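You operate a simulated robot arm through the tools that you are given. There is no shell and no other tool.

You run a simulated robot arm. Do the job below in one go: nothing can be reset, and whatever is moved stays where it is left.

TASK
Stop the pump, vent the press, move the block to the white tray.
Fine: pump off before venting; leave the lid open and both latches free.
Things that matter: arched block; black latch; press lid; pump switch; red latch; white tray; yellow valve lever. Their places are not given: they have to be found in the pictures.

Only the result counts: the job must be done as asked and must still hold three seconds after the hand-in. Knocking over, shifting, dropping, spilling or breaking anything else fails it. Lids that push on must go on centred and level and be pressed home; caps that screw on are set level and turned clockwise until they are tight.

THE ROBOT
A 7-joint arm with a three-finger gripper, fixed in place. Base frame: the origin is at the foot of the arm, x ahead of it, y to its left, z up. Readings come in cm, rad, newtons and seconds.
Its first joint turns from -2.897 to 2.897 rad. Payload 2.69 kg.
The TCP is the grasp point between the finger pads, 3 cm short of the fingertips. In the tool frame z runs along the fingers and y along their closing line. The gripper opens to 12.8 cm. The gripper's body begins 11.7 cm behind the TCP.
Orientation is told as [roll, pitch, yaw] about the base's x, y, z axes, in that order, counted from this pose: with the fingers straight down and closing along the base's y, the tool's x points along the base's -x, its y along +y and its z along -z.

THE INTERFACE
- The arm moves only by the tool drive_tool. Its argument "rows" is one flat list of numbers, 6 for each row, row after row: the shift along the tool's x, y, z in units of 25 mm (1.0 is 25 mm), then the turn, a rotation vector about the tool's x, y, z in units of 4 degrees (1.0 is 4 degrees). In form: [x, y, z, rx, ry, rz, x, y, z, rx, ry, rz, ...]. A call has 1 to 20 rows; each row shifts and turns the commanded pose from where the row before left it, along the tool's axes as they then stand. "gripper" is the closure, from 0 (fully open) to 1 (shut), set as the call begins (left out, the last holds). A call with a number of a shift or a turn outside -1 to 1 is refused whole. Each row takes 0.2 s and may step no farther than 5 cm and 0.15 rad from the row before; otherwise, or with a gripper value out of range, the whole call is refused. Where a pose cannot be reached the arm comes as near as it can. A force on the tool above 40 N (or 10 N above the force at the start of the call, whichever is more), or a blocked arm, ends the call early, and 0.2 s more pass. Each finger halts on what it meets, pressing with about 37 N; the grip force reading is that of the motor and also rises with nothing between the fingers. The clock runs only during rows and for 0.2 s after the last one: add rows that do not move to give the fingers time. The reply holds the time, the measured pose of the TCP, the force on the tool along the base axes, the opening and the grip force, in the units named above and with some noise, with the torque about the TCP (base axes, N m) and any sound that the robot's microphone picked up.
- Cameras (640 x 400 px; columns grow to the right, rows downward): "scene" is fixed at [22.05, 50.14, 159.48]; the picture's right is [-0.27, -0.96, 0.00], its down [-0.82, 0.23, -0.53] and it looks along [0.51, -0.14, -0.85] (base axes); focal length 214 px, centre (320, 200). "wrist" rides on the gripper at [5.8, 5.4, -13.1] in the tool frame; the picture's right is [-0.68, 0.74, 0.00], its down [-0.62, -0.57, -0.55] and it looks along [-0.40, -0.37, 0.84] (tool axes); focal length 234 px, centre (320, 200).
- snapshot(camera): a new picture of that camera. The clock stands still meanwhile.
- slide_trunk(by): slides the trunk up (or, below 0, down) by that many cm; the arm rides with it, the base frame stays. It gives what a move gives, with no picture.
- point_at(camera, pixels): for up to 12 pixels [column, row] of the newest picture of that camera ("zoom" is the newest enlarged one), the place [x, y, z] in the base frame of the surface seen there, good to about 0.2 cm. The clock stands still meanwhile.
- enlarge(camera, box): a new picture of the part [left, top, right, bottom] of that camera's present view, enlarged. The clock stands still meanwhile.
- finish_job(): hands the job in; it is judged then, once.

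Leave the gripper open and the arm clear of the work at the hand-in unless told otherwise.

The tools are called after "Call:" as name(argument=value, ...) on one line, values as JSON. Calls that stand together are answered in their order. drive_tool: Moves the arm, as the interface text tells. Its arguments: {"type":"object","properties":{"rows":{"type":"array"},"gripper":{"type":"number"}},"required":["rows"]} The other tools are called the same way: slide_trunk (by) slides the trunk up or down; snapshot (camera) takes a picture; point_at (camera, pixels) gives the place of the surface under pixels of a picture; enlarge (camera, box) takes an enlarged picture of a part of a camera's view; finish_job () hands the job in.

At the start:

```text
clock: 0.0
tool_pos: [53.34, 11.62, 134.05]
tool_rot: [0.0, 0.001, -0.001]
wrist_force: [-0.1, 0.5, -0.2]
torque: [-0.03, 0.01, 0.0]
gripper_width: 12.84
finger_force: 0.1
trunk travel left (down, up): [-15.0, 20.0]
```

scene: 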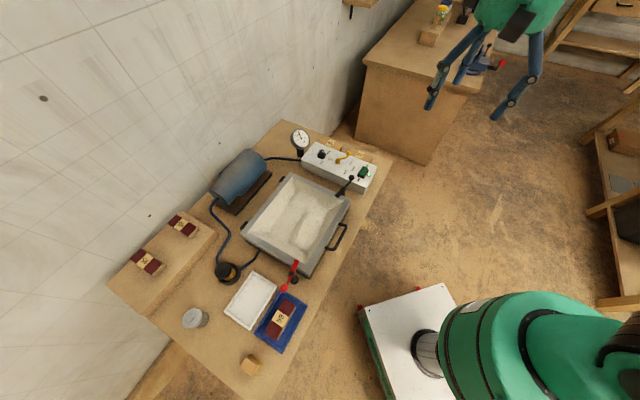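
wrist: 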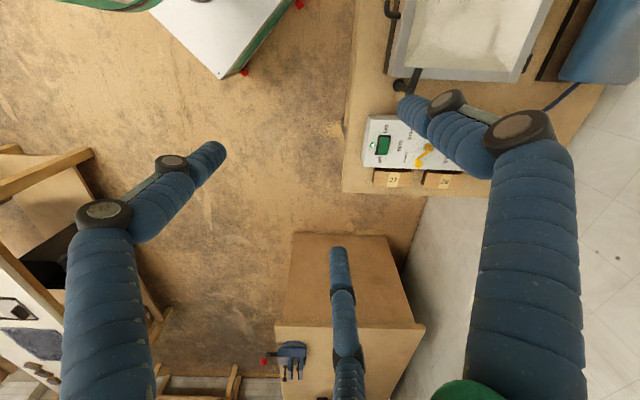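

I start by looking closer at the bench: the press at about (297,222), the control panel at (340,167), and the trays at (265,310).

Call:
enlarge(camera="scene", box=[280, 110, 400, 210])

Call:
enlarge(camera="scene", box=[200, 160, 370, 290])

Call:
enlarge(camera="scene", box=[170, 250, 330, 380])

```text
4.00 times, centred on (340, 160) of scene
```

zoom: 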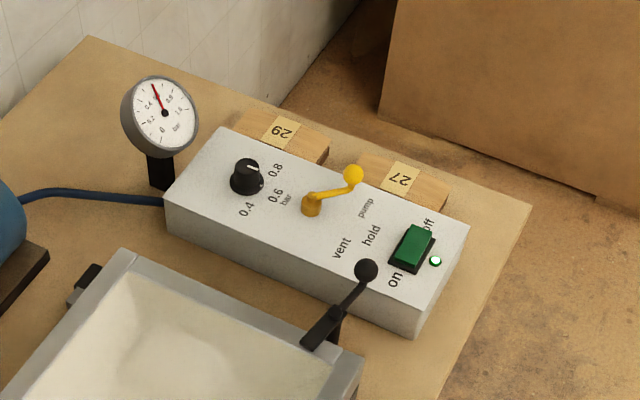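

```text
3.08 times, centred on (285, 225) of scene
```

zoom: 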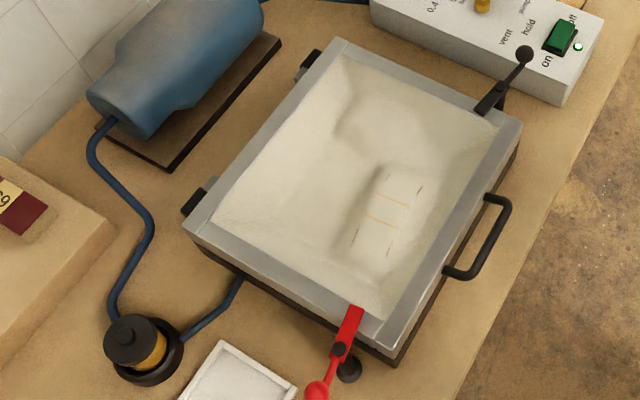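

```text
3.08 times, centred on (250, 315) of scene
```

zoom: 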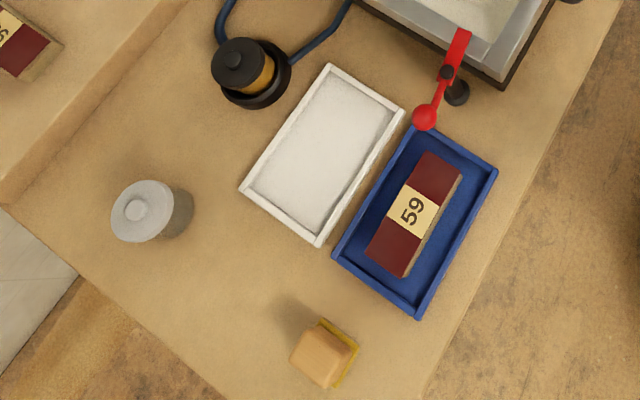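

I read out the places of the key points: first the panel zoom.

Call:
enlarge(camera="scene", box=[280, 110, 400, 210])

Call:
point_at(camera="zoom", pixels=[[311, 208], [313, 195], [335, 190], [353, 174], [341, 248], [371, 235], [400, 258], [422, 235], [366, 270], [318, 330], [220, 128], [470, 226]])

Call:
point_at(camera="scene", pixels=[[296, 180], [352, 201], [305, 271], [245, 234], [320, 222], [300, 232], [345, 237], [330, 249], [295, 265], [286, 288], [350, 210], [270, 240]])

```text
4.00 times, centred on (340, 160) of scene
```

zoom: 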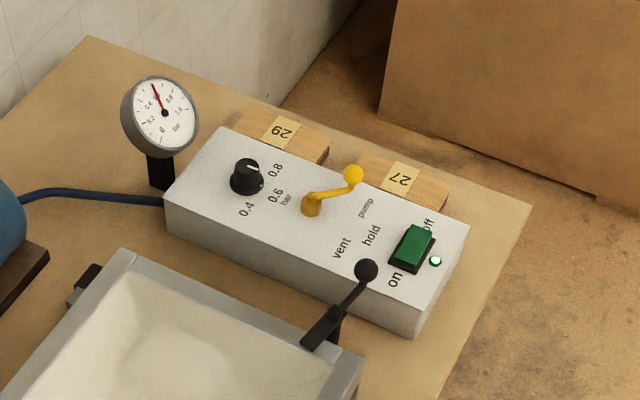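

```text
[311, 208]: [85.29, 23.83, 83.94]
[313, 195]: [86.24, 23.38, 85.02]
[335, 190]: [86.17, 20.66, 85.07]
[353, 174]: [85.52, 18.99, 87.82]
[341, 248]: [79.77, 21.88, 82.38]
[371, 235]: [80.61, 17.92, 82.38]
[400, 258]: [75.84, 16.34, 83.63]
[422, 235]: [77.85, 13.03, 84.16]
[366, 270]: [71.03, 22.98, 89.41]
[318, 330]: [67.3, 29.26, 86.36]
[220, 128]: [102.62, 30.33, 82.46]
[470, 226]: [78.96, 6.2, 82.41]
```

```text
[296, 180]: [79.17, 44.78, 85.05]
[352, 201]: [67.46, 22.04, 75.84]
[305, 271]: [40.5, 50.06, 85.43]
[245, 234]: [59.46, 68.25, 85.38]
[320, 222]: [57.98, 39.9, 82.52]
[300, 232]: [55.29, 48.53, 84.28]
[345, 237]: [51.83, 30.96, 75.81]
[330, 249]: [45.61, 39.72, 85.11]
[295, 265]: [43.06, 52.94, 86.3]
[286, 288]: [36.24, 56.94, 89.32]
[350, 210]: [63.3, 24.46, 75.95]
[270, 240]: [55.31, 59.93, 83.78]
```

Bench top is near z 76, the lid top near 85, the panel top near 82.4. I look at my own gripper around (485,60) to know its shape.

Call:
enlarge(camera="scene", box=[400, 0, 580, 130])

Call:
point_at(camera="zoom", pixels=[[105, 370], [210, 290], [335, 410], [480, 220], [300, 250]])

```text
3.08 times, centred on (490, 65) of scene
```

zoom: 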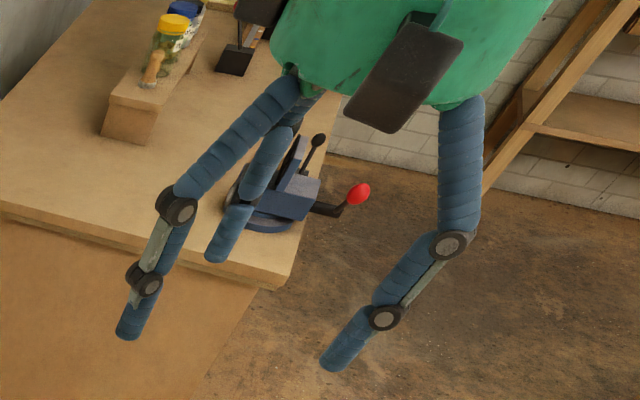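

```text
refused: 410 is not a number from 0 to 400
```

Call:
point_at(camera="zoom", pixels=[[128, 330], [150, 285], [178, 208], [215, 255], [262, 170], [332, 362], [385, 318], [450, 245], [460, 130], [400, 80]])

```text
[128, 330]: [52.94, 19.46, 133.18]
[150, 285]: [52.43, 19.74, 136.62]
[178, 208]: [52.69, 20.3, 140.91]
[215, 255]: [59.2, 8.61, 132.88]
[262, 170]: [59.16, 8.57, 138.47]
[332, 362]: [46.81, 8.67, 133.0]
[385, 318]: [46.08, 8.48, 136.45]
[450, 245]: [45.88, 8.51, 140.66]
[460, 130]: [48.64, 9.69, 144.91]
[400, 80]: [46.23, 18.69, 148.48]
```

The hand seems to have three fingers around the TCP. I close it in free air to see how they move.

Call:
drive_tool(rows=[0, 0, 0, 0, 0, 0, 0, 0, 0, 0, 0, 0, 0, 0, 0, 0, 0, 0, 0, 0, 0, 0, 0, 0], gripper=1)

Call:
enlarge(camera="scene", box=[400, 0, 580, 130])

Call:
snapshot(camera="wrist")

```text
clock: 1.0
tool_pos: [53.34, 11.54, 134.2]
tool_rot: [0.0, 0.0, -0.001]
wrist_force: [0.2, 0.4, 0.4]
torque: [-0.02, -0.02, -0.01]
gripper_width: 0.21
finger_force: 31.3
trunk travel left (down, up): [-15.0, 20.0]
```

```text
3.08 times, centred on (490, 65) of scene
```

zoom: 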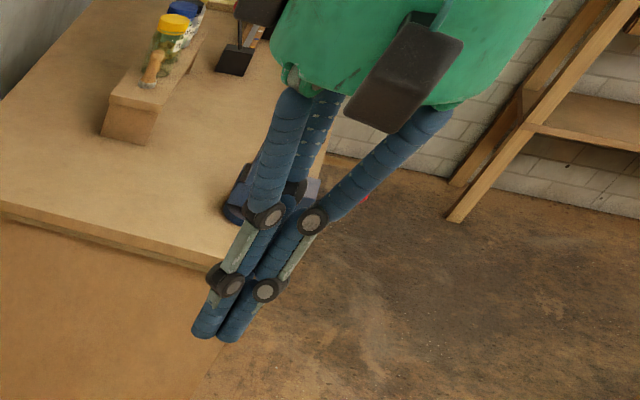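

```text
taken
```

wrist: 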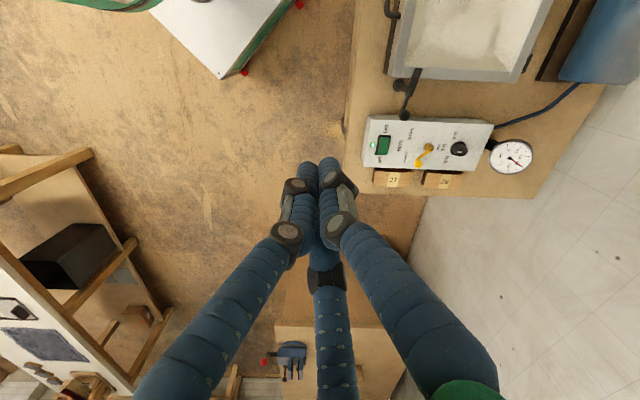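

The three fingers meet at the TCP, a fist pointing down. The panel is at (430,145) in the wrist picture; I enlarge it.

Call:
enlarge(camera="wrist", box=[350, 70, 550, 195])

Call:
point_at(camera="wrist", pixels=[[382, 146], [373, 146], [428, 148], [419, 163], [388, 127], [491, 124], [494, 144], [364, 116], [361, 166], [405, 113], [416, 70], [397, 82]])

```text
3.20 times, centred on (450, 132) of wrist
```

zoom: 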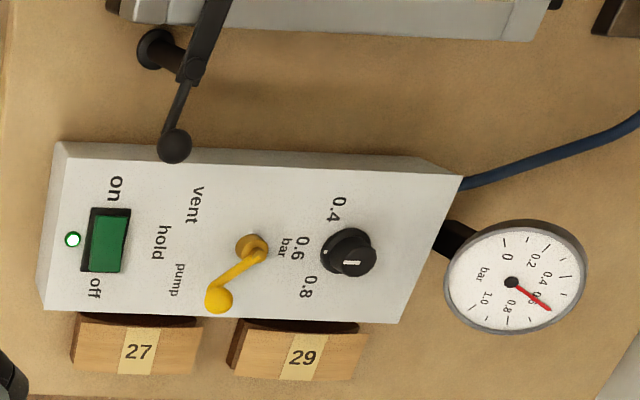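

```text
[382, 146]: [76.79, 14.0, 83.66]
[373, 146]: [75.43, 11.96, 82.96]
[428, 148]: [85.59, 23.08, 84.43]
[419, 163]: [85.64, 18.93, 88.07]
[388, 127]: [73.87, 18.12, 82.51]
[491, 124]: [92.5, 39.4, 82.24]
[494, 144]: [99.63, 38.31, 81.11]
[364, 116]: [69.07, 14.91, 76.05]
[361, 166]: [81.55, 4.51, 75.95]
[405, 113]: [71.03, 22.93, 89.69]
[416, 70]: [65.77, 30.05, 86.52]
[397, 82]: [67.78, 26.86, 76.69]
```

The panel stands at 45°: switch with "on" left and "off" right, lever now pointing at "pump", then "hold", then "vent". I get exact places of the switch ends and labels in the wrist zoom.

Call:
point_at(camera="zoom", pixels=[[110, 218], [107, 240], [104, 255], [102, 266], [84, 240], [122, 240], [195, 205], [162, 242], [178, 280], [250, 245], [235, 268], [217, 298]])

Call:
enlarge(camera="wrist", box=[360, 120, 440, 170])

```text
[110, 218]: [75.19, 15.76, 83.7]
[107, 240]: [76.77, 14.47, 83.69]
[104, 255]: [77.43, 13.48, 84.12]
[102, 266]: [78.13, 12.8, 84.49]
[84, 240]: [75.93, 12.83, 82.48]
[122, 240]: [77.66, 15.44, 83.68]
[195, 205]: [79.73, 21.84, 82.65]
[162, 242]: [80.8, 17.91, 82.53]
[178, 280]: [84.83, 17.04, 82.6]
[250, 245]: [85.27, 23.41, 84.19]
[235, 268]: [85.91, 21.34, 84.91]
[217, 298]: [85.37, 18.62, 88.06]
```

```text
8.00 times, centred on (400, 145) of wrist
```

zoom: 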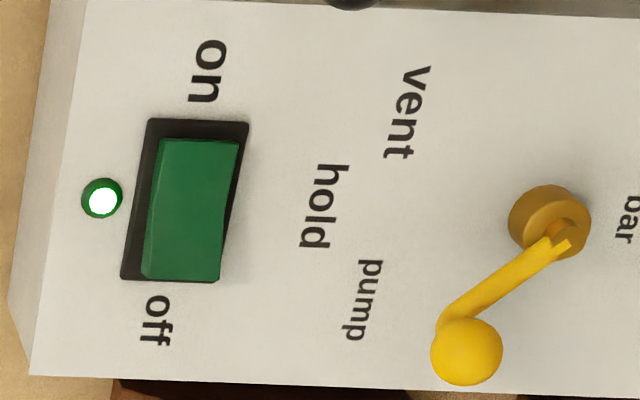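

Off end of the rocker is raised at (78.1, 12.8, 84.5). I move the closed fist above it, slightly toward the "off" side, tip about 8 cm above.

Call:
drive_tool(rows=[-0.6325, 0.02, 0.953, 0, 0, 0, -0.6325, 0.02, 0.953, 0, 0, 0, -0.6325, 0.02, 0.953, 0, 0, 0, -0.6325, 0.02, 0.953, 0, 0, 0, -0.6325, 0.02, 0.953, 0, 0, 0, -0.6325, 0.02, 0.953, 0, 0, 0, -0.6325, 0.02, 0.953, 0, 0, 0, -0.6325, 0.02, 0.953, 0, 0, 0, -0.6325, 0.02, 0.953, 0, 0, 0, -0.6325, 0.02, 0.953, 0, 0, 0, -0.6325, 0.02, 0.953, 0, 0, 0, -0.6325, 0.02, 0.953, 0, 0, 0, -0.6325, 0.02, 0.953, 0, 0, 0, -0.6325, 0.02, 0.953, 0, 0, 0, -0.6325, 0.02, 0.953, 0, 0, 0, -0.6325, 0.02, 0.953, 0, 0, 0, 0, 0, 0, 0, 0, 0], gripper=1)

Call:
snapshot(camera="scene")

Call:
snapshot(camera="wrist")

```text
clock: 4.6
tool_pos: [78.92, 12.34, 95.84]
tool_rot: [0.001, 0.001, 0.0]
wrist_force: [0.5, 0.0, 0.9]
torque: [-0.04, 0.04, -0.03]
gripper_width: 0.22
finger_force: 31.5
trunk travel left (down, up): [-15.0, 20.0]
```

```text
taken
```

scene: 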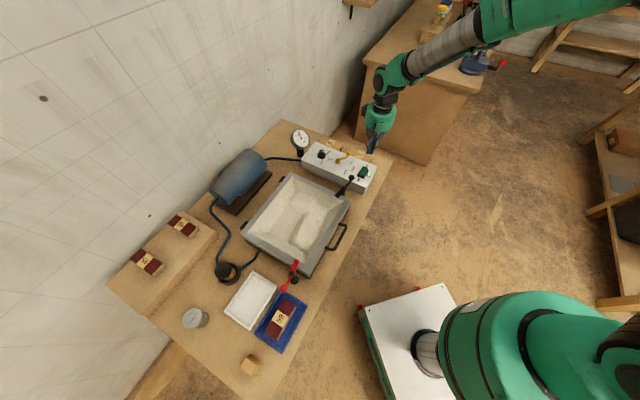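

```text
taken
```

wrist: 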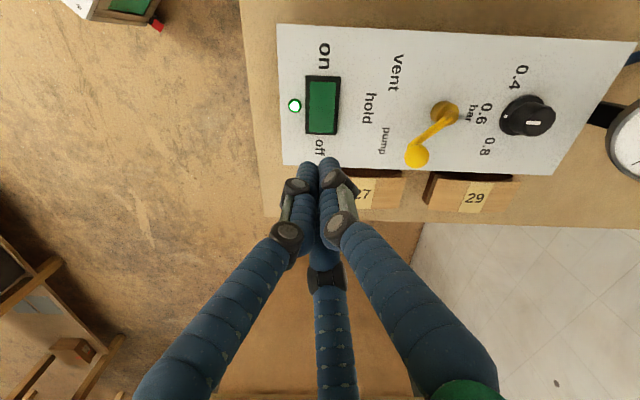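

I check where the fingertips truly are.

Call:
point_at(camera="wrist", pixels=[[308, 170], [326, 165], [318, 185], [321, 108], [318, 128], [446, 113], [437, 133], [417, 155]])

Call:
enlarge(camera="wrist", box=[260, 130, 380, 205])

Call:
enlarge(camera="scene", box=[330, 90, 420, 190])

```text
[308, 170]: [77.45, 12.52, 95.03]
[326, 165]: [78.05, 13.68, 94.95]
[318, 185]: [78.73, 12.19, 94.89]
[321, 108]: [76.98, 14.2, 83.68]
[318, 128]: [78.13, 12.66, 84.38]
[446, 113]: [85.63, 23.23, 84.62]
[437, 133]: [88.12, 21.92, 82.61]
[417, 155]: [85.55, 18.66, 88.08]
```

```text
5.33 times, centred on (320, 168) of wrist
```

zoom: 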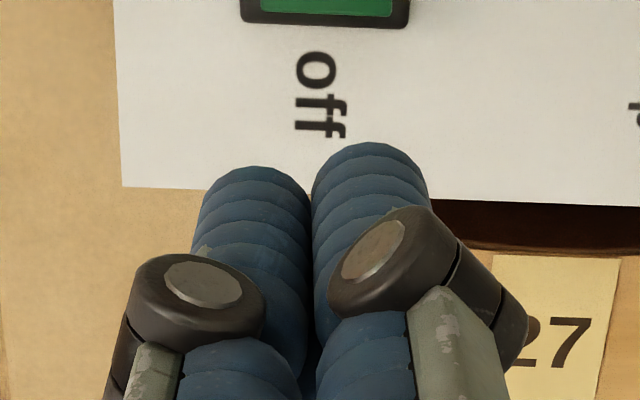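

```text
4.00 times, centred on (375, 140) of scene
```

zoom: 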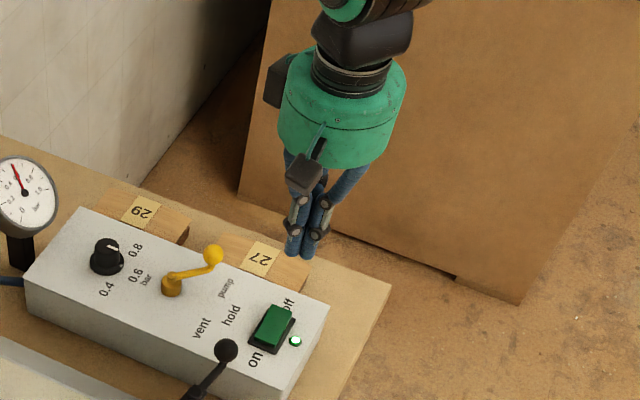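

The fist is right over the "off" end. I go down 8 cm, then slowly until the rocker clicks.

Call:
drive_tool(rows=[0, 0, 0.8, 0, 0, 0, 0, 0, 0.8, 0, 0, 0, 0, 0, 0.8, 0, 0, 0, 0, 0, 0.4, 0, 0, 0, 0, 0, 0.2, 0, 0, 0, 0, 0, 0.1, 0, 0, 0, 0, 0, 0.1, 0, 0, 0, 0, 0, 0.1, 0, 0, 0, 0, 0, 0.1, 0, 0, 0, 0, 0, 0.1, 0, 0, 0, 0, 0, 0.1, 0, 0, 0], gripper=1)

Call:
snapshot(camera="wrist")

```text
clock: 7.0
tool_pos: [78.61, 12.2, 86.82]
tool_rot: [-0.001, 0.002, 0.001]
wrist_force: [-0.3, -1.3, 0.1]
torque: [0.01, -0.03, -0.01]
gripper_width: 0.19
finger_force: 31.5
trunk travel left (down, up): [-15.0, 20.0]
heard: click
```

```text
taken
```

wrist: 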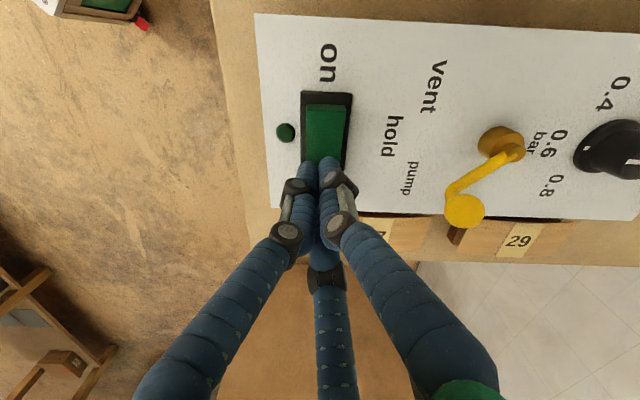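

Click heard and the lamp at (285,131) is dark: the pump is off. Next I raise the fist and set it behind the yellow knob (85.5, 18.7, 88) on its far side, at about (89.4, 19.6).

Call:
drive_tool(rows=[0, 0, -0.95, 0, 0, 0, 0, 0, -0.95, 0, 0, 0, 0, 0, -0.95, 0, 0, 0, -0.864, 0, 0, 0, 0, 0, -0.864, 0, 0, 0, 0, 0, -0.864, 0, 0, 0, 0, 0, -0.864, 0, 0, 0, 0, 0, -0.864, 0, 0, 0, 0, 0, 0, 0.987, 0, 0, 0, 0, 0, 0.987, 0, 0, 0, 0, 0, 0.987, 0, 0, 0, 0, 0, 0, 0, 0, 0, 0], gripper=1)

Call:
snapshot(camera="wrist")

Call:
enlarge(camera="scene", box=[280, 100, 410, 200])

```text
clock: 9.6
tool_pos: [89.34, 19.91, 94.01]
tool_rot: [0.0, 0.001, -0.001]
wrist_force: [0.7, 0.0, 0.3]
torque: [-0.01, 0.02, 0.03]
gripper_width: 0.21
finger_force: 31.3
trunk travel left (down, up): [-15.0, 20.0]
```

```text
taken
```

wrist: 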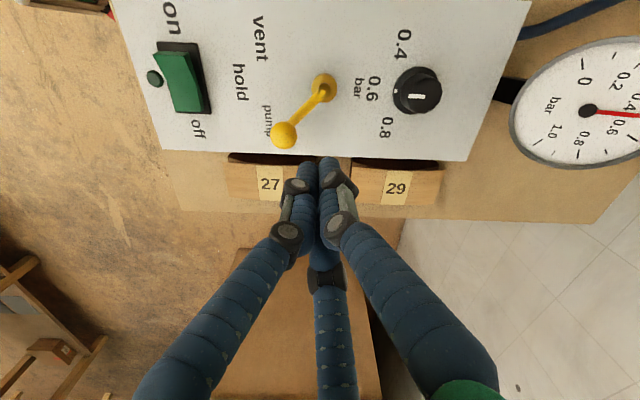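

```text
4.00 times, centred on (345, 150) of scene
```

zoom: 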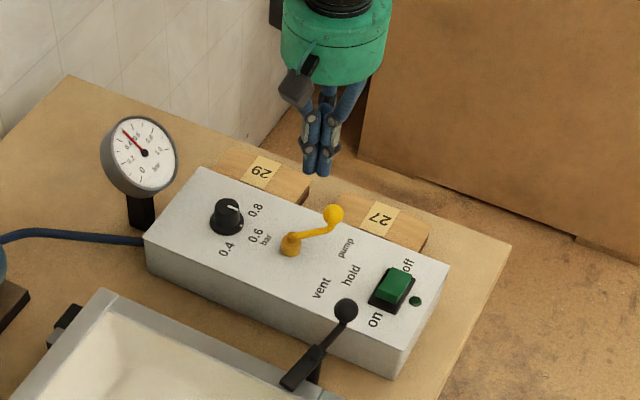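

I lower the fist to knob height and sweep it in an arc around the hub (85.7, 23.4) so the lever goes through "hold" toward "vent".

Call:
drive_tool(rows=[0, 0, 0.773, 0, 0, 0, 0, 0, 0.773, 0, 0, 0, 0, 0, 0.773, 0, 0, 0, 0, 0, 0, 0, 0, 0, 0.304, -0.188, 0, 0, 0, 0, 0.292, -0.176, 0, 0, 0, 0, 0.32, -0.124, 0, 0, 0, 0, 0.336, -0.064, 0, 0, 0, 0, 0.34, -0.008, 0, 0, 0, 0, 0.34, 0.056, 0, 0, 0, 0, 0.32, 0.108, 0, 0, 0, 0, 0.3, 0.168, 0, 0, 0, 0], gripper=1)

Call:
snapshot(camera="wrist")

Call:
enlarge(camera="scene", box=[280, 100, 410, 200])

```text
clock: 12.2
tool_pos: [83.01, 19.06, 88.35]
tool_rot: [0.0, 0.0, 0.0]
wrist_force: [0.1, 1.5, -0.2]
torque: [0.01, -0.02, 0.02]
gripper_width: 0.24
finger_force: 31.3
trunk travel left (down, up): [-15.0, 20.0]
```

```text
taken
```

wrist: 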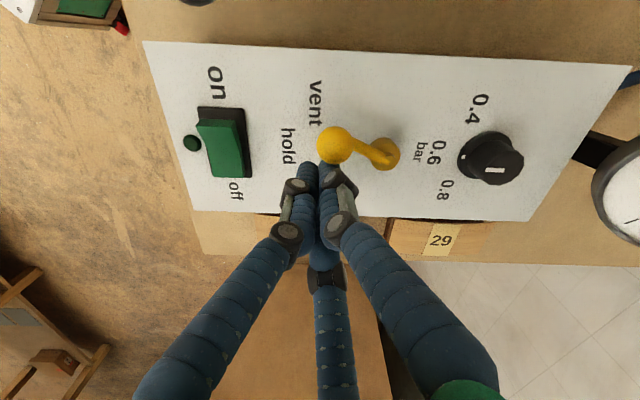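

```text
4.00 times, centred on (345, 150) of scene
```

zoom: 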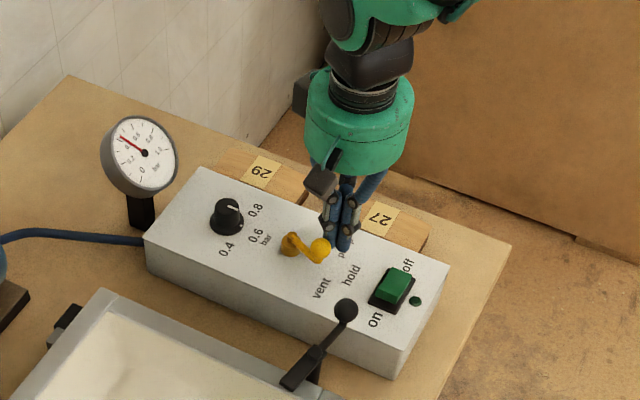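

Call:
point_at(camera="wrist", pixels=[[333, 143], [358, 148], [382, 153], [315, 105]])

```text
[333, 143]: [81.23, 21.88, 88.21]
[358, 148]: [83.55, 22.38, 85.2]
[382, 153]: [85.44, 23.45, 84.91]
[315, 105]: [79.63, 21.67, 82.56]
```

The lever is at about -161° with "vent" at -165°. I push on a little more in small steps until it stops or hisses.

Call:
drive_tool(rows=[0.144, 0.176, 0, 0, 0, 0, 0.112, 0.18, 0, 0, 0, 0, 0.14, 0.144, 0, 0, 0, 0, 0, 0, 0, 0, 0, 0], gripper=1)

Call:
snapshot(camera="wrist")

Call:
enlarge(camera="scene", box=[280, 100, 410, 200])

```text
clock: 13.2
tool_pos: [82.01, 20.33, 88.52]
tool_rot: [0.002, -0.001, 0.001]
wrist_force: [-0.9, -0.3, -0.3]
torque: [0.0, 0.01, -0.01]
gripper_width: 0.19
finger_force: 30.8
trunk travel left (down, up): [-15.0, 20.0]
```

```text
taken
```

wrist: 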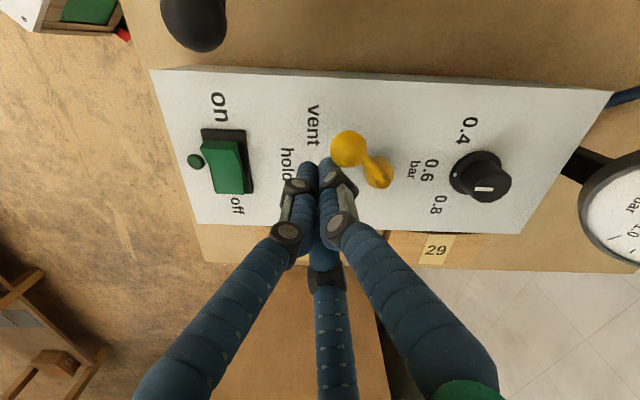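

```text
4.00 times, centred on (345, 150) of scene
```

zoom: 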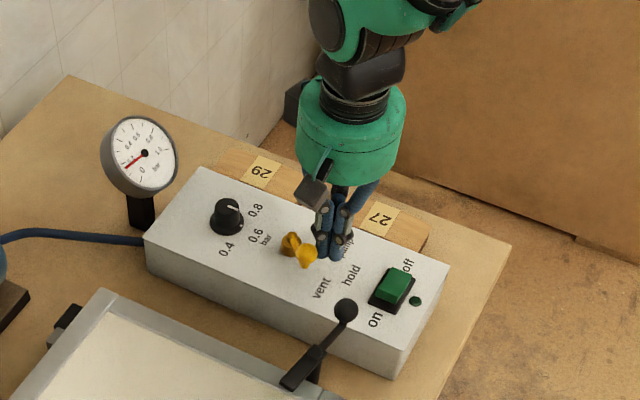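

The gauge is falling toward 0: the press is venting. I back off slightly, rise, and look again.

Call:
drive_tool(rows=[-0.2, -0.2, 0, 0, 0, 0, 0, 0, -0.9, 0, 0, 0, 0, 0, -0.9, 0, 0, 0, 0, 0, -0.9, 0, 0, 0, 0, 0, -0.9, 0, 0, 0, 0, 0, 0, 0, 0, 0], gripper=1)

Call:
snapshot(camera="wrist")

Call:
enlarge(camera="scene", box=[280, 100, 410, 200])

Call:
point_at(camera="wrist", pixels=[[350, 150], [375, 170]])

```text
clock: 14.6
tool_pos: [82.69, 20.07, 97.42]
tool_rot: [0.0, 0.0, 0.001]
wrist_force: [-0.3, -0.4, -0.4]
torque: [0.02, -0.05, 0.0]
gripper_width: 0.2
finger_force: 30.9
trunk travel left (down, up): [-15.0, 20.0]
```

```text
taken
```

wrist: 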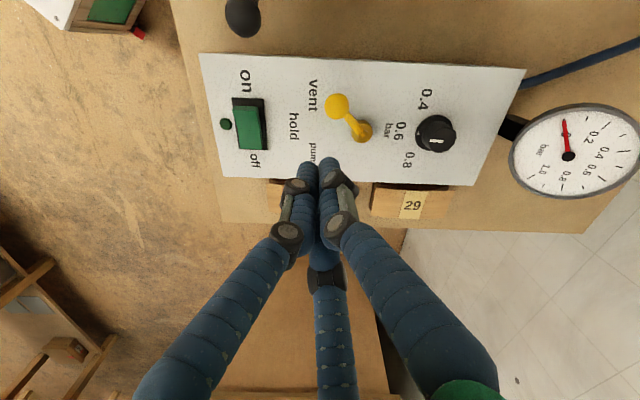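

```text
4.00 times, centred on (345, 150) of scene
```

zoom: 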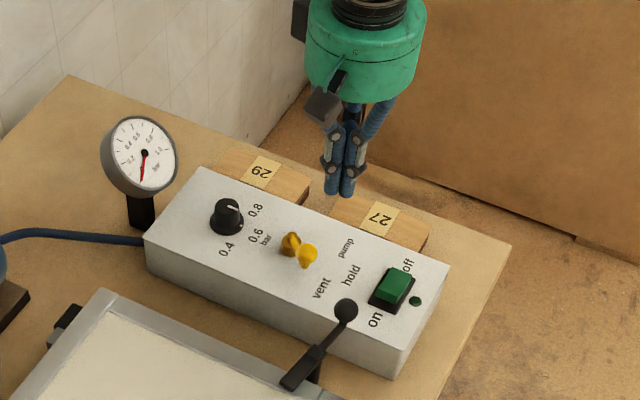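

```text
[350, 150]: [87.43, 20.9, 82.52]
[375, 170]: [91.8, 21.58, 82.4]
```

Gauge reads 0. I check the lever's angle and now inspect the black latch and lid more closely.

Call:
point_at(camera="wrist", pixels=[[337, 105], [361, 131], [313, 95], [242, 15]])

Call:
enlarge(camera="scene", box=[310, 160, 390, 220])

Call:
enlarge(camera="scene", box=[260, 240, 340, 300])

```text
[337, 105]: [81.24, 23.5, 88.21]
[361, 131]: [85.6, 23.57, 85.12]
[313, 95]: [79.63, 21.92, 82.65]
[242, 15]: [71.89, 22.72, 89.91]
```

```text
6.67 times, centred on (350, 190) of scene
```

zoom: 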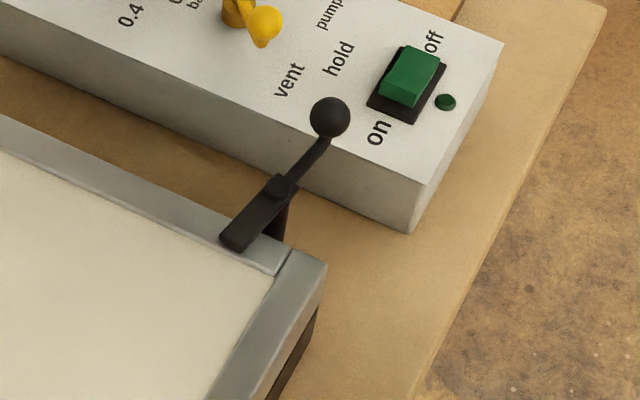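

```text
6.67 times, centred on (300, 270) of scene
```

zoom: 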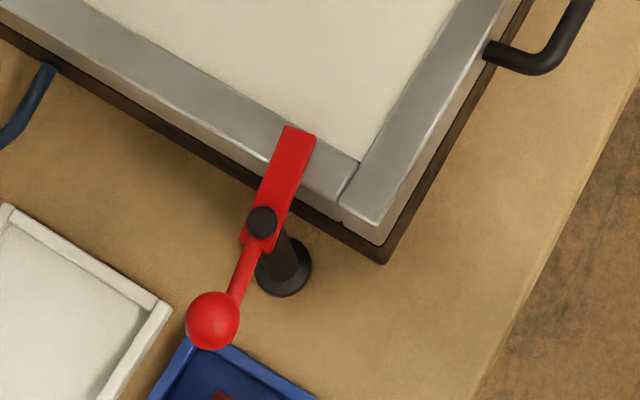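

Lever is square on the vent end. The latches are bars swinging on vertical posts; I get their points: red first in this zoom, then black.

Call:
point_at(camera="zoom", pixels=[[297, 137], [262, 218], [262, 205], [240, 270], [212, 320], [285, 275], [345, 200], [380, 255], [495, 50], [540, 65], [575, 20], [360, 225]])

Call:
enlarge(camera="scene", box=[310, 160, 390, 220])

Call:
point_at(camera="zoom", pixels=[[235, 242], [280, 185], [262, 210], [310, 160], [330, 118], [286, 225], [285, 258], [320, 270], [312, 320], [270, 260]])

Call:
enlarge(camera="scene", box=[230, 160, 360, 290])

```text
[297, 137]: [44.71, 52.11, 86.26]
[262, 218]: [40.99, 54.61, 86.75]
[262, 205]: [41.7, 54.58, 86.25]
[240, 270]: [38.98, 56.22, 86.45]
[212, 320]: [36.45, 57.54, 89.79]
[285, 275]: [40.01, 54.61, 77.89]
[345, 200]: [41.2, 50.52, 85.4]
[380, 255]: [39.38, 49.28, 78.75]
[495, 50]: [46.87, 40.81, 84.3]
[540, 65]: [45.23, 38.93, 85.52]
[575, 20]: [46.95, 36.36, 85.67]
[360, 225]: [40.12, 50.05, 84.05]
```

```text
6.67 times, centred on (350, 190) of scene
```

zoom: 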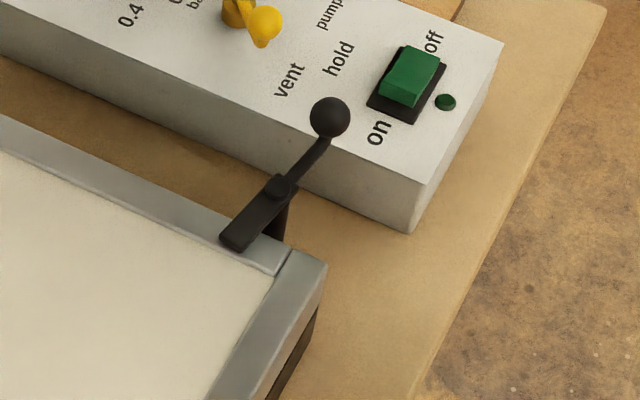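

```text
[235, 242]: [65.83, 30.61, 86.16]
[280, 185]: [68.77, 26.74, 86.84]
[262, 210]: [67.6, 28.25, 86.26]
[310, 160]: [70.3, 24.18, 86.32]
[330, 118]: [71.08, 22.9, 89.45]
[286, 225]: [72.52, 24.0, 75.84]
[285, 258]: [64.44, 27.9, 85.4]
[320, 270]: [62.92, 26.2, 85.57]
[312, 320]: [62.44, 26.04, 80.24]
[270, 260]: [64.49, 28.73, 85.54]
```

```text
3.08 times, centred on (295, 225) of scene
```

zoom: 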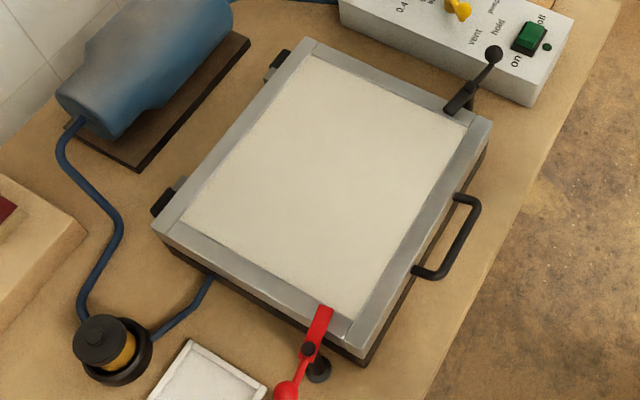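

Black latch: post at (68.7, 26.7), knob at (71, 22.9, 89.5), bar over the lid. I place the fist behind its knob (back side) and will swing it toward the front, which takes the bar off the lid to the back.

Call:
drive_tool(rows=[0.87, 0.57, 0, 0, 0, 0, 0.87, 0.57, 0, 0, 0, 0, 0.87, 0.57, 0, 0, 0, 0, 0.87, 0.57, 0, 0, 0, 0, 0, 0, 0.84, 0, 0, 0, 0, 0, 0.84, 0, 0, 0, 0, 0, 0.84, 0, 0, 0, 0, 0, 0.84, 0, 0, 0, 0, 0, 0, 0, 0, 0], gripper=1)

Call:
snapshot(camera="wrist")

Call:
enlarge(camera="scene", box=[280, 130, 410, 230])

```text
clock: 16.6
tool_pos: [73.72, 25.5, 88.94]
tool_rot: [0.002, 0.0, -0.002]
wrist_force: [0.2, -0.5, -0.1]
torque: [-0.03, -0.02, 0.05]
gripper_width: 0.23
finger_force: 31.5
trunk travel left (down, up): [-15.0, 20.0]
```

```text
taken
```

wrist: 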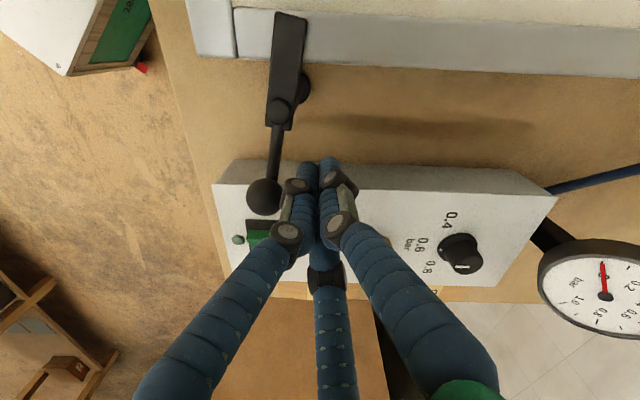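

```text
4.00 times, centred on (345, 180) of scene
```

zoom: 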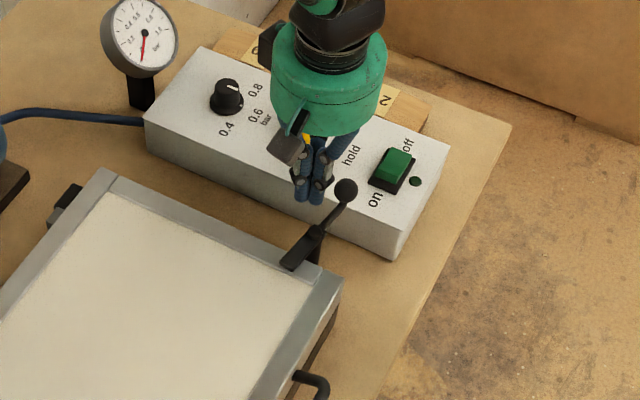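

The fist sits next to the knob on its back side. I sweep it along the arc toward the front, and will stop if the force rises.

Call:
drive_tool(rows=[0.224, -0.388, 0, 0, 0, 0, 0.264, -0.324, 0, 0, 0, 0, 0.288, -0.28, 0, 0, 0, 0, 0.308, -0.244, 0, 0, 0, 0], gripper=1)

Call:
snapshot(camera="wrist")

```text
clock: 17.6
tool_pos: [71.14, 22.36, 89.05]
tool_rot: [0.002, 0.0, -0.001]
wrist_force: [-0.3, 0.6, -0.2]
torque: [-0.04, 0.01, -0.03]
gripper_width: 0.24
finger_force: 30.9
trunk travel left (down, up): [-15.0, 20.0]
```

```text
taken
```

wrist: 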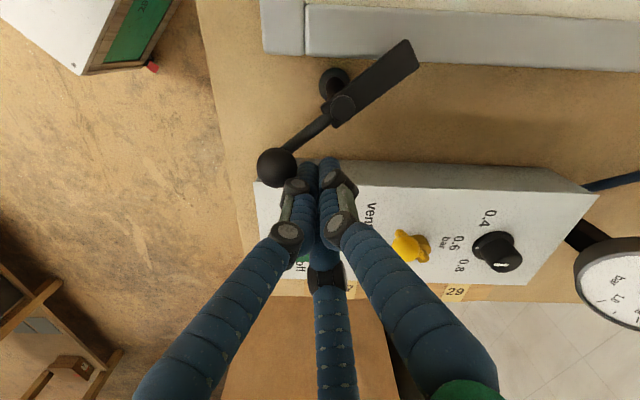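

The latch swings freely, and the bar is leaving the lid. I continue the arc until the bar lies along the lid's edge.

Call:
drive_tool(rows=[0.352, -0.172, 0, 0, 0, 0, 0.316, -0.084, 0, 0, 0, 0, 0.328, -0.028, 0, 0, 0, 0, 0.328, 0.028, 0, 0, 0, 0], gripper=1)

Call:
snapshot(camera="wrist")

Call:
enlarge(camera="scene", box=[280, 130, 410, 230])

```text
clock: 18.6
tool_pos: [67.95, 21.78, 89.02]
tool_rot: [-0.001, -0.001, 0.0]
wrist_force: [0.7, -0.6, -0.9]
torque: [0.02, 0.02, -0.01]
gripper_width: 0.2
finger_force: 31.2
trunk travel left (down, up): [-15.0, 20.0]
```

```text
taken
```

wrist: 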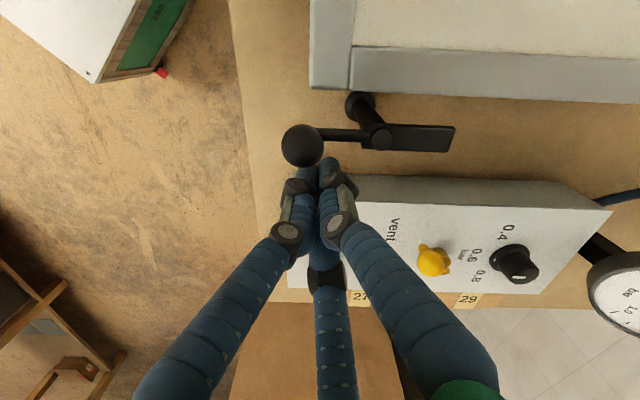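

```text
4.00 times, centred on (345, 180) of scene
```

zoom: 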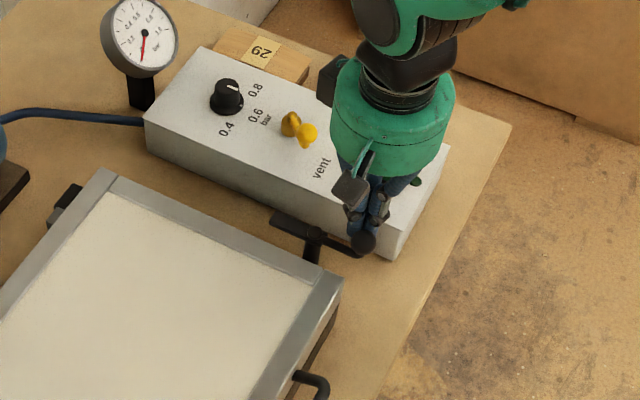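

The black bar is off the lid. I back the fist away, go up, and travel over the lid to above the red latch's back side, near (40.5, 59.9).

Call:
drive_tool(rows=[-0.2, -0.12, 0, 0, 0, 0, 0, 0, -0.95, 0, 0, 0, 0, 0, -0.95, 0, 0, 0, 0, 0, -0.95, 0, 0, 0, 0, 0, -0.95, 0, 0, 0], gripper=1)

Call:
drive_tool(rows=[0.7, 0.96, 0, 0, 0, 0, 0.7, 0.96, 0, 0, 0, 0, 0.7, 0.96, 0, 0, 0, 0, 0.7, 0.96, 0, 0, 0, 0, 0.7, 0.96, 0, 0, 0, 0, 0.7, 0.96, 0, 0, 0, 0, 0.7, 0.96, 0, 0, 0, 0, 0.7, 0.96, 0, 0, 0, 0, 0.7, 0.96, 0, 0, 0, 0, 0.7, 0.96, 0, 0, 0, 0, 0.7, 0.96, 0, 0, 0, 0, 0.7, 0.96, 0, 0, 0, 0, 0.7, 0.96, 0, 0, 0, 0, 0.7, 0.96, 0, 0, 0, 0, 0.7, 0.96, 0, 0, 0, 0, 0.7, 0.96, 0, 0, 0, 0, 0, 0, 0, 0, 0, 0], gripper=1)

Call:
snapshot(camera="wrist")

Call:
snapshot(camera="scene")

```text
clock: 19.8
tool_pos: [68.47, 21.65, 98.44]
tool_rot: [0.0, 0.002, -0.001]
wrist_force: [0.1, -0.3, -0.4]
torque: [0.0, 0.03, -0.02]
gripper_width: 0.2
finger_force: 31.5
trunk travel left (down, up): [-15.0, 20.0]
```

```text
clock: 23.4
tool_pos: [40.28, 60.07, 98.54]
tool_rot: [0.0, -0.001, 0.001]
wrist_force: [-0.1, 0.2, -0.1]
torque: [-0.04, -0.03, -0.04]
gripper_width: 0.22
finger_force: 31.4
trunk travel left (down, up): [-15.0, 20.0]
```

```text
taken
```

wrist: 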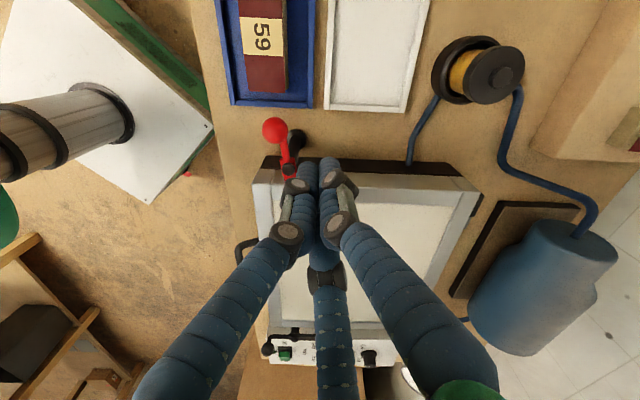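

```text
taken
```

scene: 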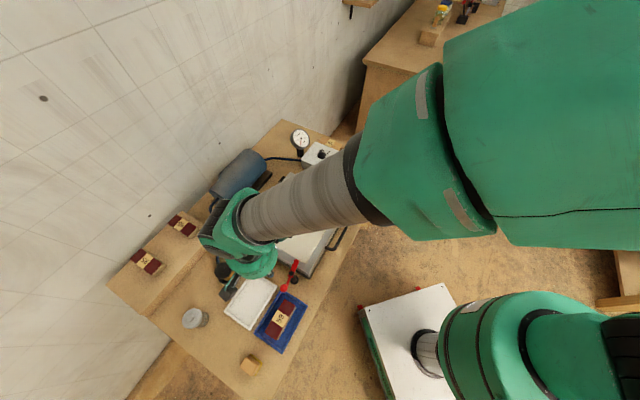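

I check the places near the descent: red knob (275,130), hose (418,130), filter pot (480,70), trays.

Call:
point_at(camera="wrist", pixels=[[275, 130], [290, 170], [293, 138], [418, 130], [445, 60], [500, 65], [326, 106], [405, 110], [428, 5], [330, 3], [262, 50], [311, 103]])

Call:
enlarge(camera="wrist", box=[230, 90, 350, 190])

```text
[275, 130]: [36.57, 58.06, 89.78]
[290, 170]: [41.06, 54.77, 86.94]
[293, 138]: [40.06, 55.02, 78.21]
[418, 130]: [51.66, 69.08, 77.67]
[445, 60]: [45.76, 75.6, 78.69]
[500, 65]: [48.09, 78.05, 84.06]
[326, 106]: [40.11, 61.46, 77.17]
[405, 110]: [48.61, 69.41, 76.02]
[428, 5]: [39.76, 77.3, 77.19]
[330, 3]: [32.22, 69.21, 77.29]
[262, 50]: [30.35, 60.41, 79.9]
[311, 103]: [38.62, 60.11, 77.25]
```

```text
4.00 times, centred on (290, 140) of wrist
```

zoom: 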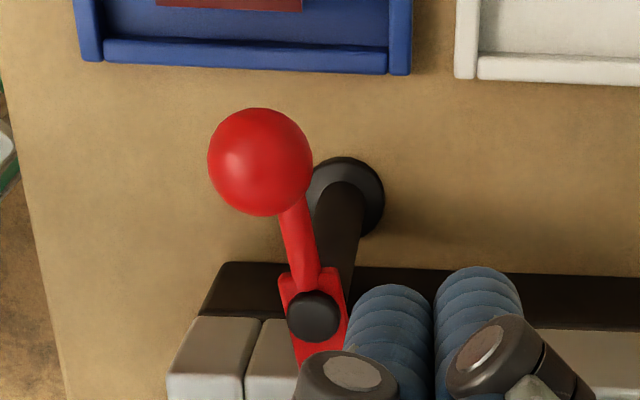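

Red knob is at (36.6, 58, 89.8), post at (41.06, 54.7). I descend behind it, then sweep the knob toward the front in an arc.

Call:
drive_tool(rows=[0, 0, 0.95, 0, 0, 0, 0, 0, 0.95, 0, 0, 0, 0, 0, 0.95, 0, 0, 0, 0, 0, 0.95, 0, 0, 0, 0, 0, 0, 0, 0, 0, 0.412, -0.16, 0, 0, 0, 0, 0.356, -0.236, 0, 0, 0, 0, 0.308, -0.268, 0, 0, 0, 0, 0.272, -0.292, 0, 0, 0, 0], gripper=1)

Call:
snapshot(camera="wrist")

```text
clock: 25.4
tool_pos: [37.04, 57.38, 89.01]
tool_rot: [-0.003, 0.001, 0.0]
wrist_force: [0.4, 0.3, -0.4]
torque: [-0.01, 0.03, 0.0]
gripper_width: 0.2
finger_force: 31.5
trunk travel left (down, up): [-15.0, 20.0]
```

```text
taken
```

wrist: 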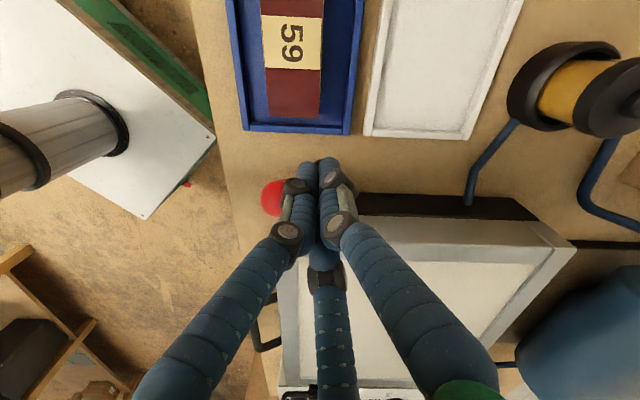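

Red knob is moving ahead of the fist without resistance. I continue the arc.

Call:
drive_tool(rows=[0.208, -0.344, 0, 0, 0, 0, 0.116, -0.316, 0, 0, 0, 0, 0.056, -0.328, 0, 0, 0, 0, 0, -0.336, 0, 0, 0, 0], gripper=1)

Call:
snapshot(camera="wrist")

Call:
enlarge(camera="scene", box=[230, 220, 360, 320])

```text
clock: 26.4
tool_pos: [36.0, 54.16, 88.79]
tool_rot: [0.0, 0.0, 0.001]
wrist_force: [-0.3, 0.2, 1.2]
torque: [0.0, 0.01, 0.01]
gripper_width: 0.22
finger_force: 31.6
trunk travel left (down, up): [-15.0, 20.0]
```

```text
taken
```

wrist: 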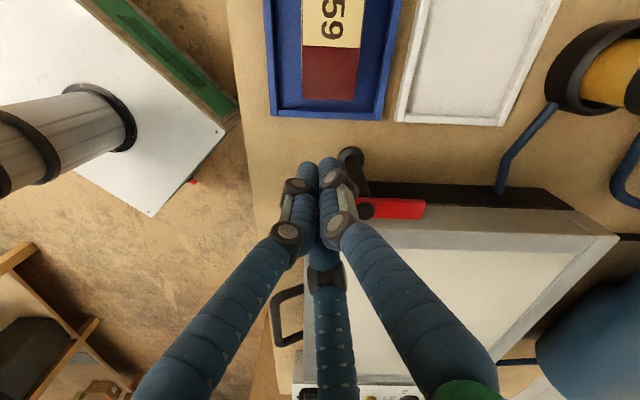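

```text
4.00 times, centred on (295, 270) of scene
```

zoom: 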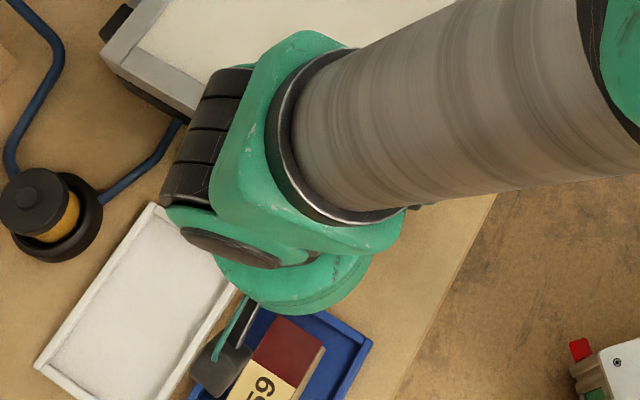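

The red bar lies along the lid edge. One small further push for margin, then back off and rise for a look.

Call:
drive_tool(rows=[-0.05, -0.22, 0, 0, 0, 0, 0, 0, 0, 0, 0, 0, 0.16, 0.2, 0, 0, 0, 0, 0, 0, -0.95, 0, 0, 0, 0, 0, -0.95, 0, 0, 0, 0, 0, -0.95, 0, 0, 0, 0, 0, -0.95, 0, 0, 0, 0, 0, -0.95, 0, 0, 0, 0, 0, -0.95, 0, 0, 0, 0, 0, -0.95, 0, 0, 0, 0, 0, -0.95, 0, 0, 0], gripper=1)

Call:
snapshot(camera="wrist")

Call:
snapshot(camera="scene")

```text
clock: 28.8
tool_pos: [35.57, 54.25, 107.94]
tool_rot: [-0.002, 0.0, 0.0]
wrist_force: [-0.8, 0.4, -0.3]
torque: [-0.05, -0.01, 0.01]
gripper_width: 0.23
finger_force: 31.6
trunk travel left (down, up): [-15.0, 20.0]
```

```text
taken
```

wrist: 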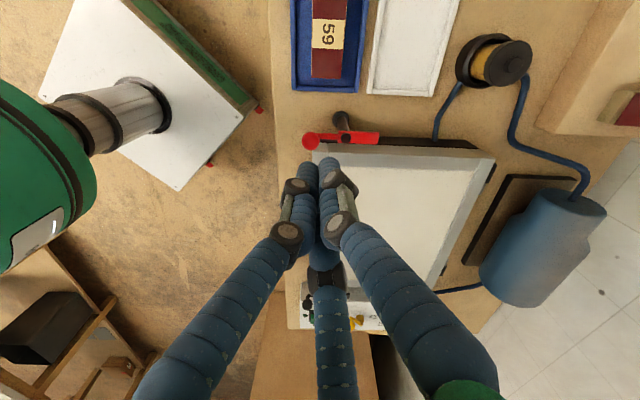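

```text
taken
```

scene: 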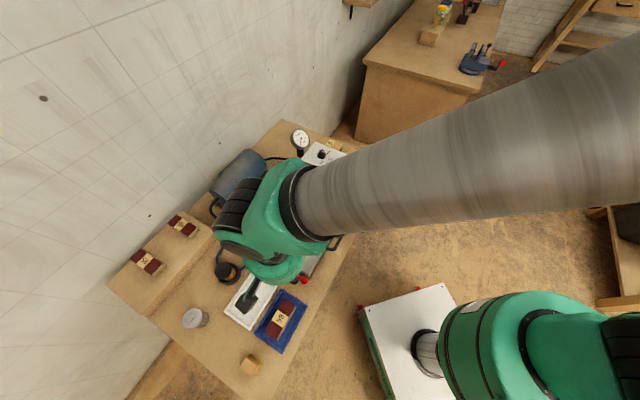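

Both bars are clear of the lid. I now move the arm toward the robot's right side out of the scene camera's view and turn the tool about 47° so that its closing line lies across the handle bar.

Call:
drive_tool(rows=[0, -0.95, -0.2, 0, 0, 0, 0, -0.95, -0.2, 0, 0, 0, 0, -0.95, -0.2, 0, 0, 0, 0, -0.95, -0.2, 0, 0, 0, 0, -0.95, -0.2, 0, 0, 0, 0, -0.95, 0, 0, 0, 0, 0, -0.95, 0, 0, 0, 0, 0, -0.95, 0, 0, 0, 0, 0, -0.95, 0, 0, 0, 0, 0, -0.95, 0, 0, 0, 0, 0, -0.95, 0, 0, 0, 0, 0, -0.95, 0, 0, 0, 0, 0, -0.95, 0, 0, 0, 0, 0, -0.95, 0, 0, 0, 0, 0, -0.95, 0, 0, 0, 0, 0, -0.95, 0, 0, 0, 0], gripper=1)

Call:
drive_tool(rows=[0, 0, 0, 0, 0, 0.983, 0, 0, 0, 0, 0, 0.983, 0, 0, 0, 0, 0, 0.983, 0, 0, 0, 0, 0, 0.983, 0, 0, 0, 0, 0, 0.983, 0, 0, 0, 0, 0, 0.983, 0, 0, 0, 0, 0, 0.983, 0, 0, 0, 0, 0, 0.983, 0, 0, 0, 0, 0, 0.983, 0, 0, 0, 0, 0, 0.983, 0, 0, 0, 0, 0, 0.983, 0, 0, 0, 0, 0, 0.983], gripper=0.78)

Call:
enlarge(camera="scene", box=[210, 170, 370, 290])

Call:
snapshot(camera="wrist")

```text
clock: 32.2
tool_pos: [35.93, 16.13, 110.56]
tool_rot: [0.0, -0.001, 0.0]
wrist_force: [0.8, 0.1, -0.1]
torque: [0.04, -0.01, 0.0]
gripper_width: 0.2
finger_force: 31.1
trunk travel left (down, up): [-15.0, 20.0]
```

```text
clock: 34.8
tool_pos: [35.75, 16.17, 110.47]
tool_rot: [0.0, -0.001, -0.824]
wrist_force: [-0.1, -0.8, 0.4]
torque: [0.02, 0.01, 0.01]
gripper_width: 2.83
finger_force: 0.0
trunk travel left (down, up): [-15.0, 20.0]
```

```text
3.33 times, centred on (290, 230) of scene
```

zoom: 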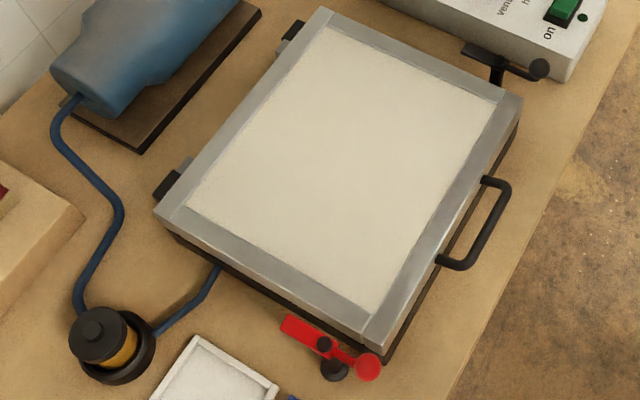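

```text
taken
```

wrist: 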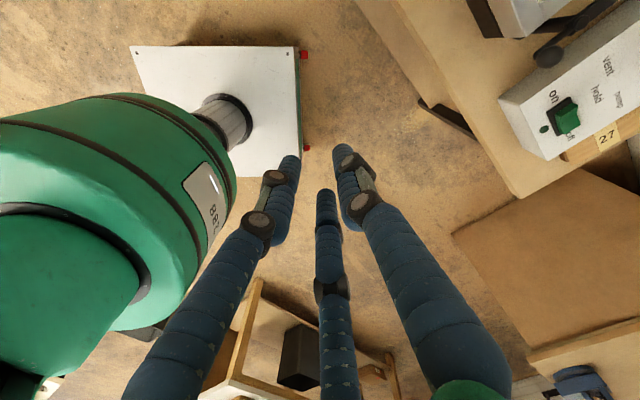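

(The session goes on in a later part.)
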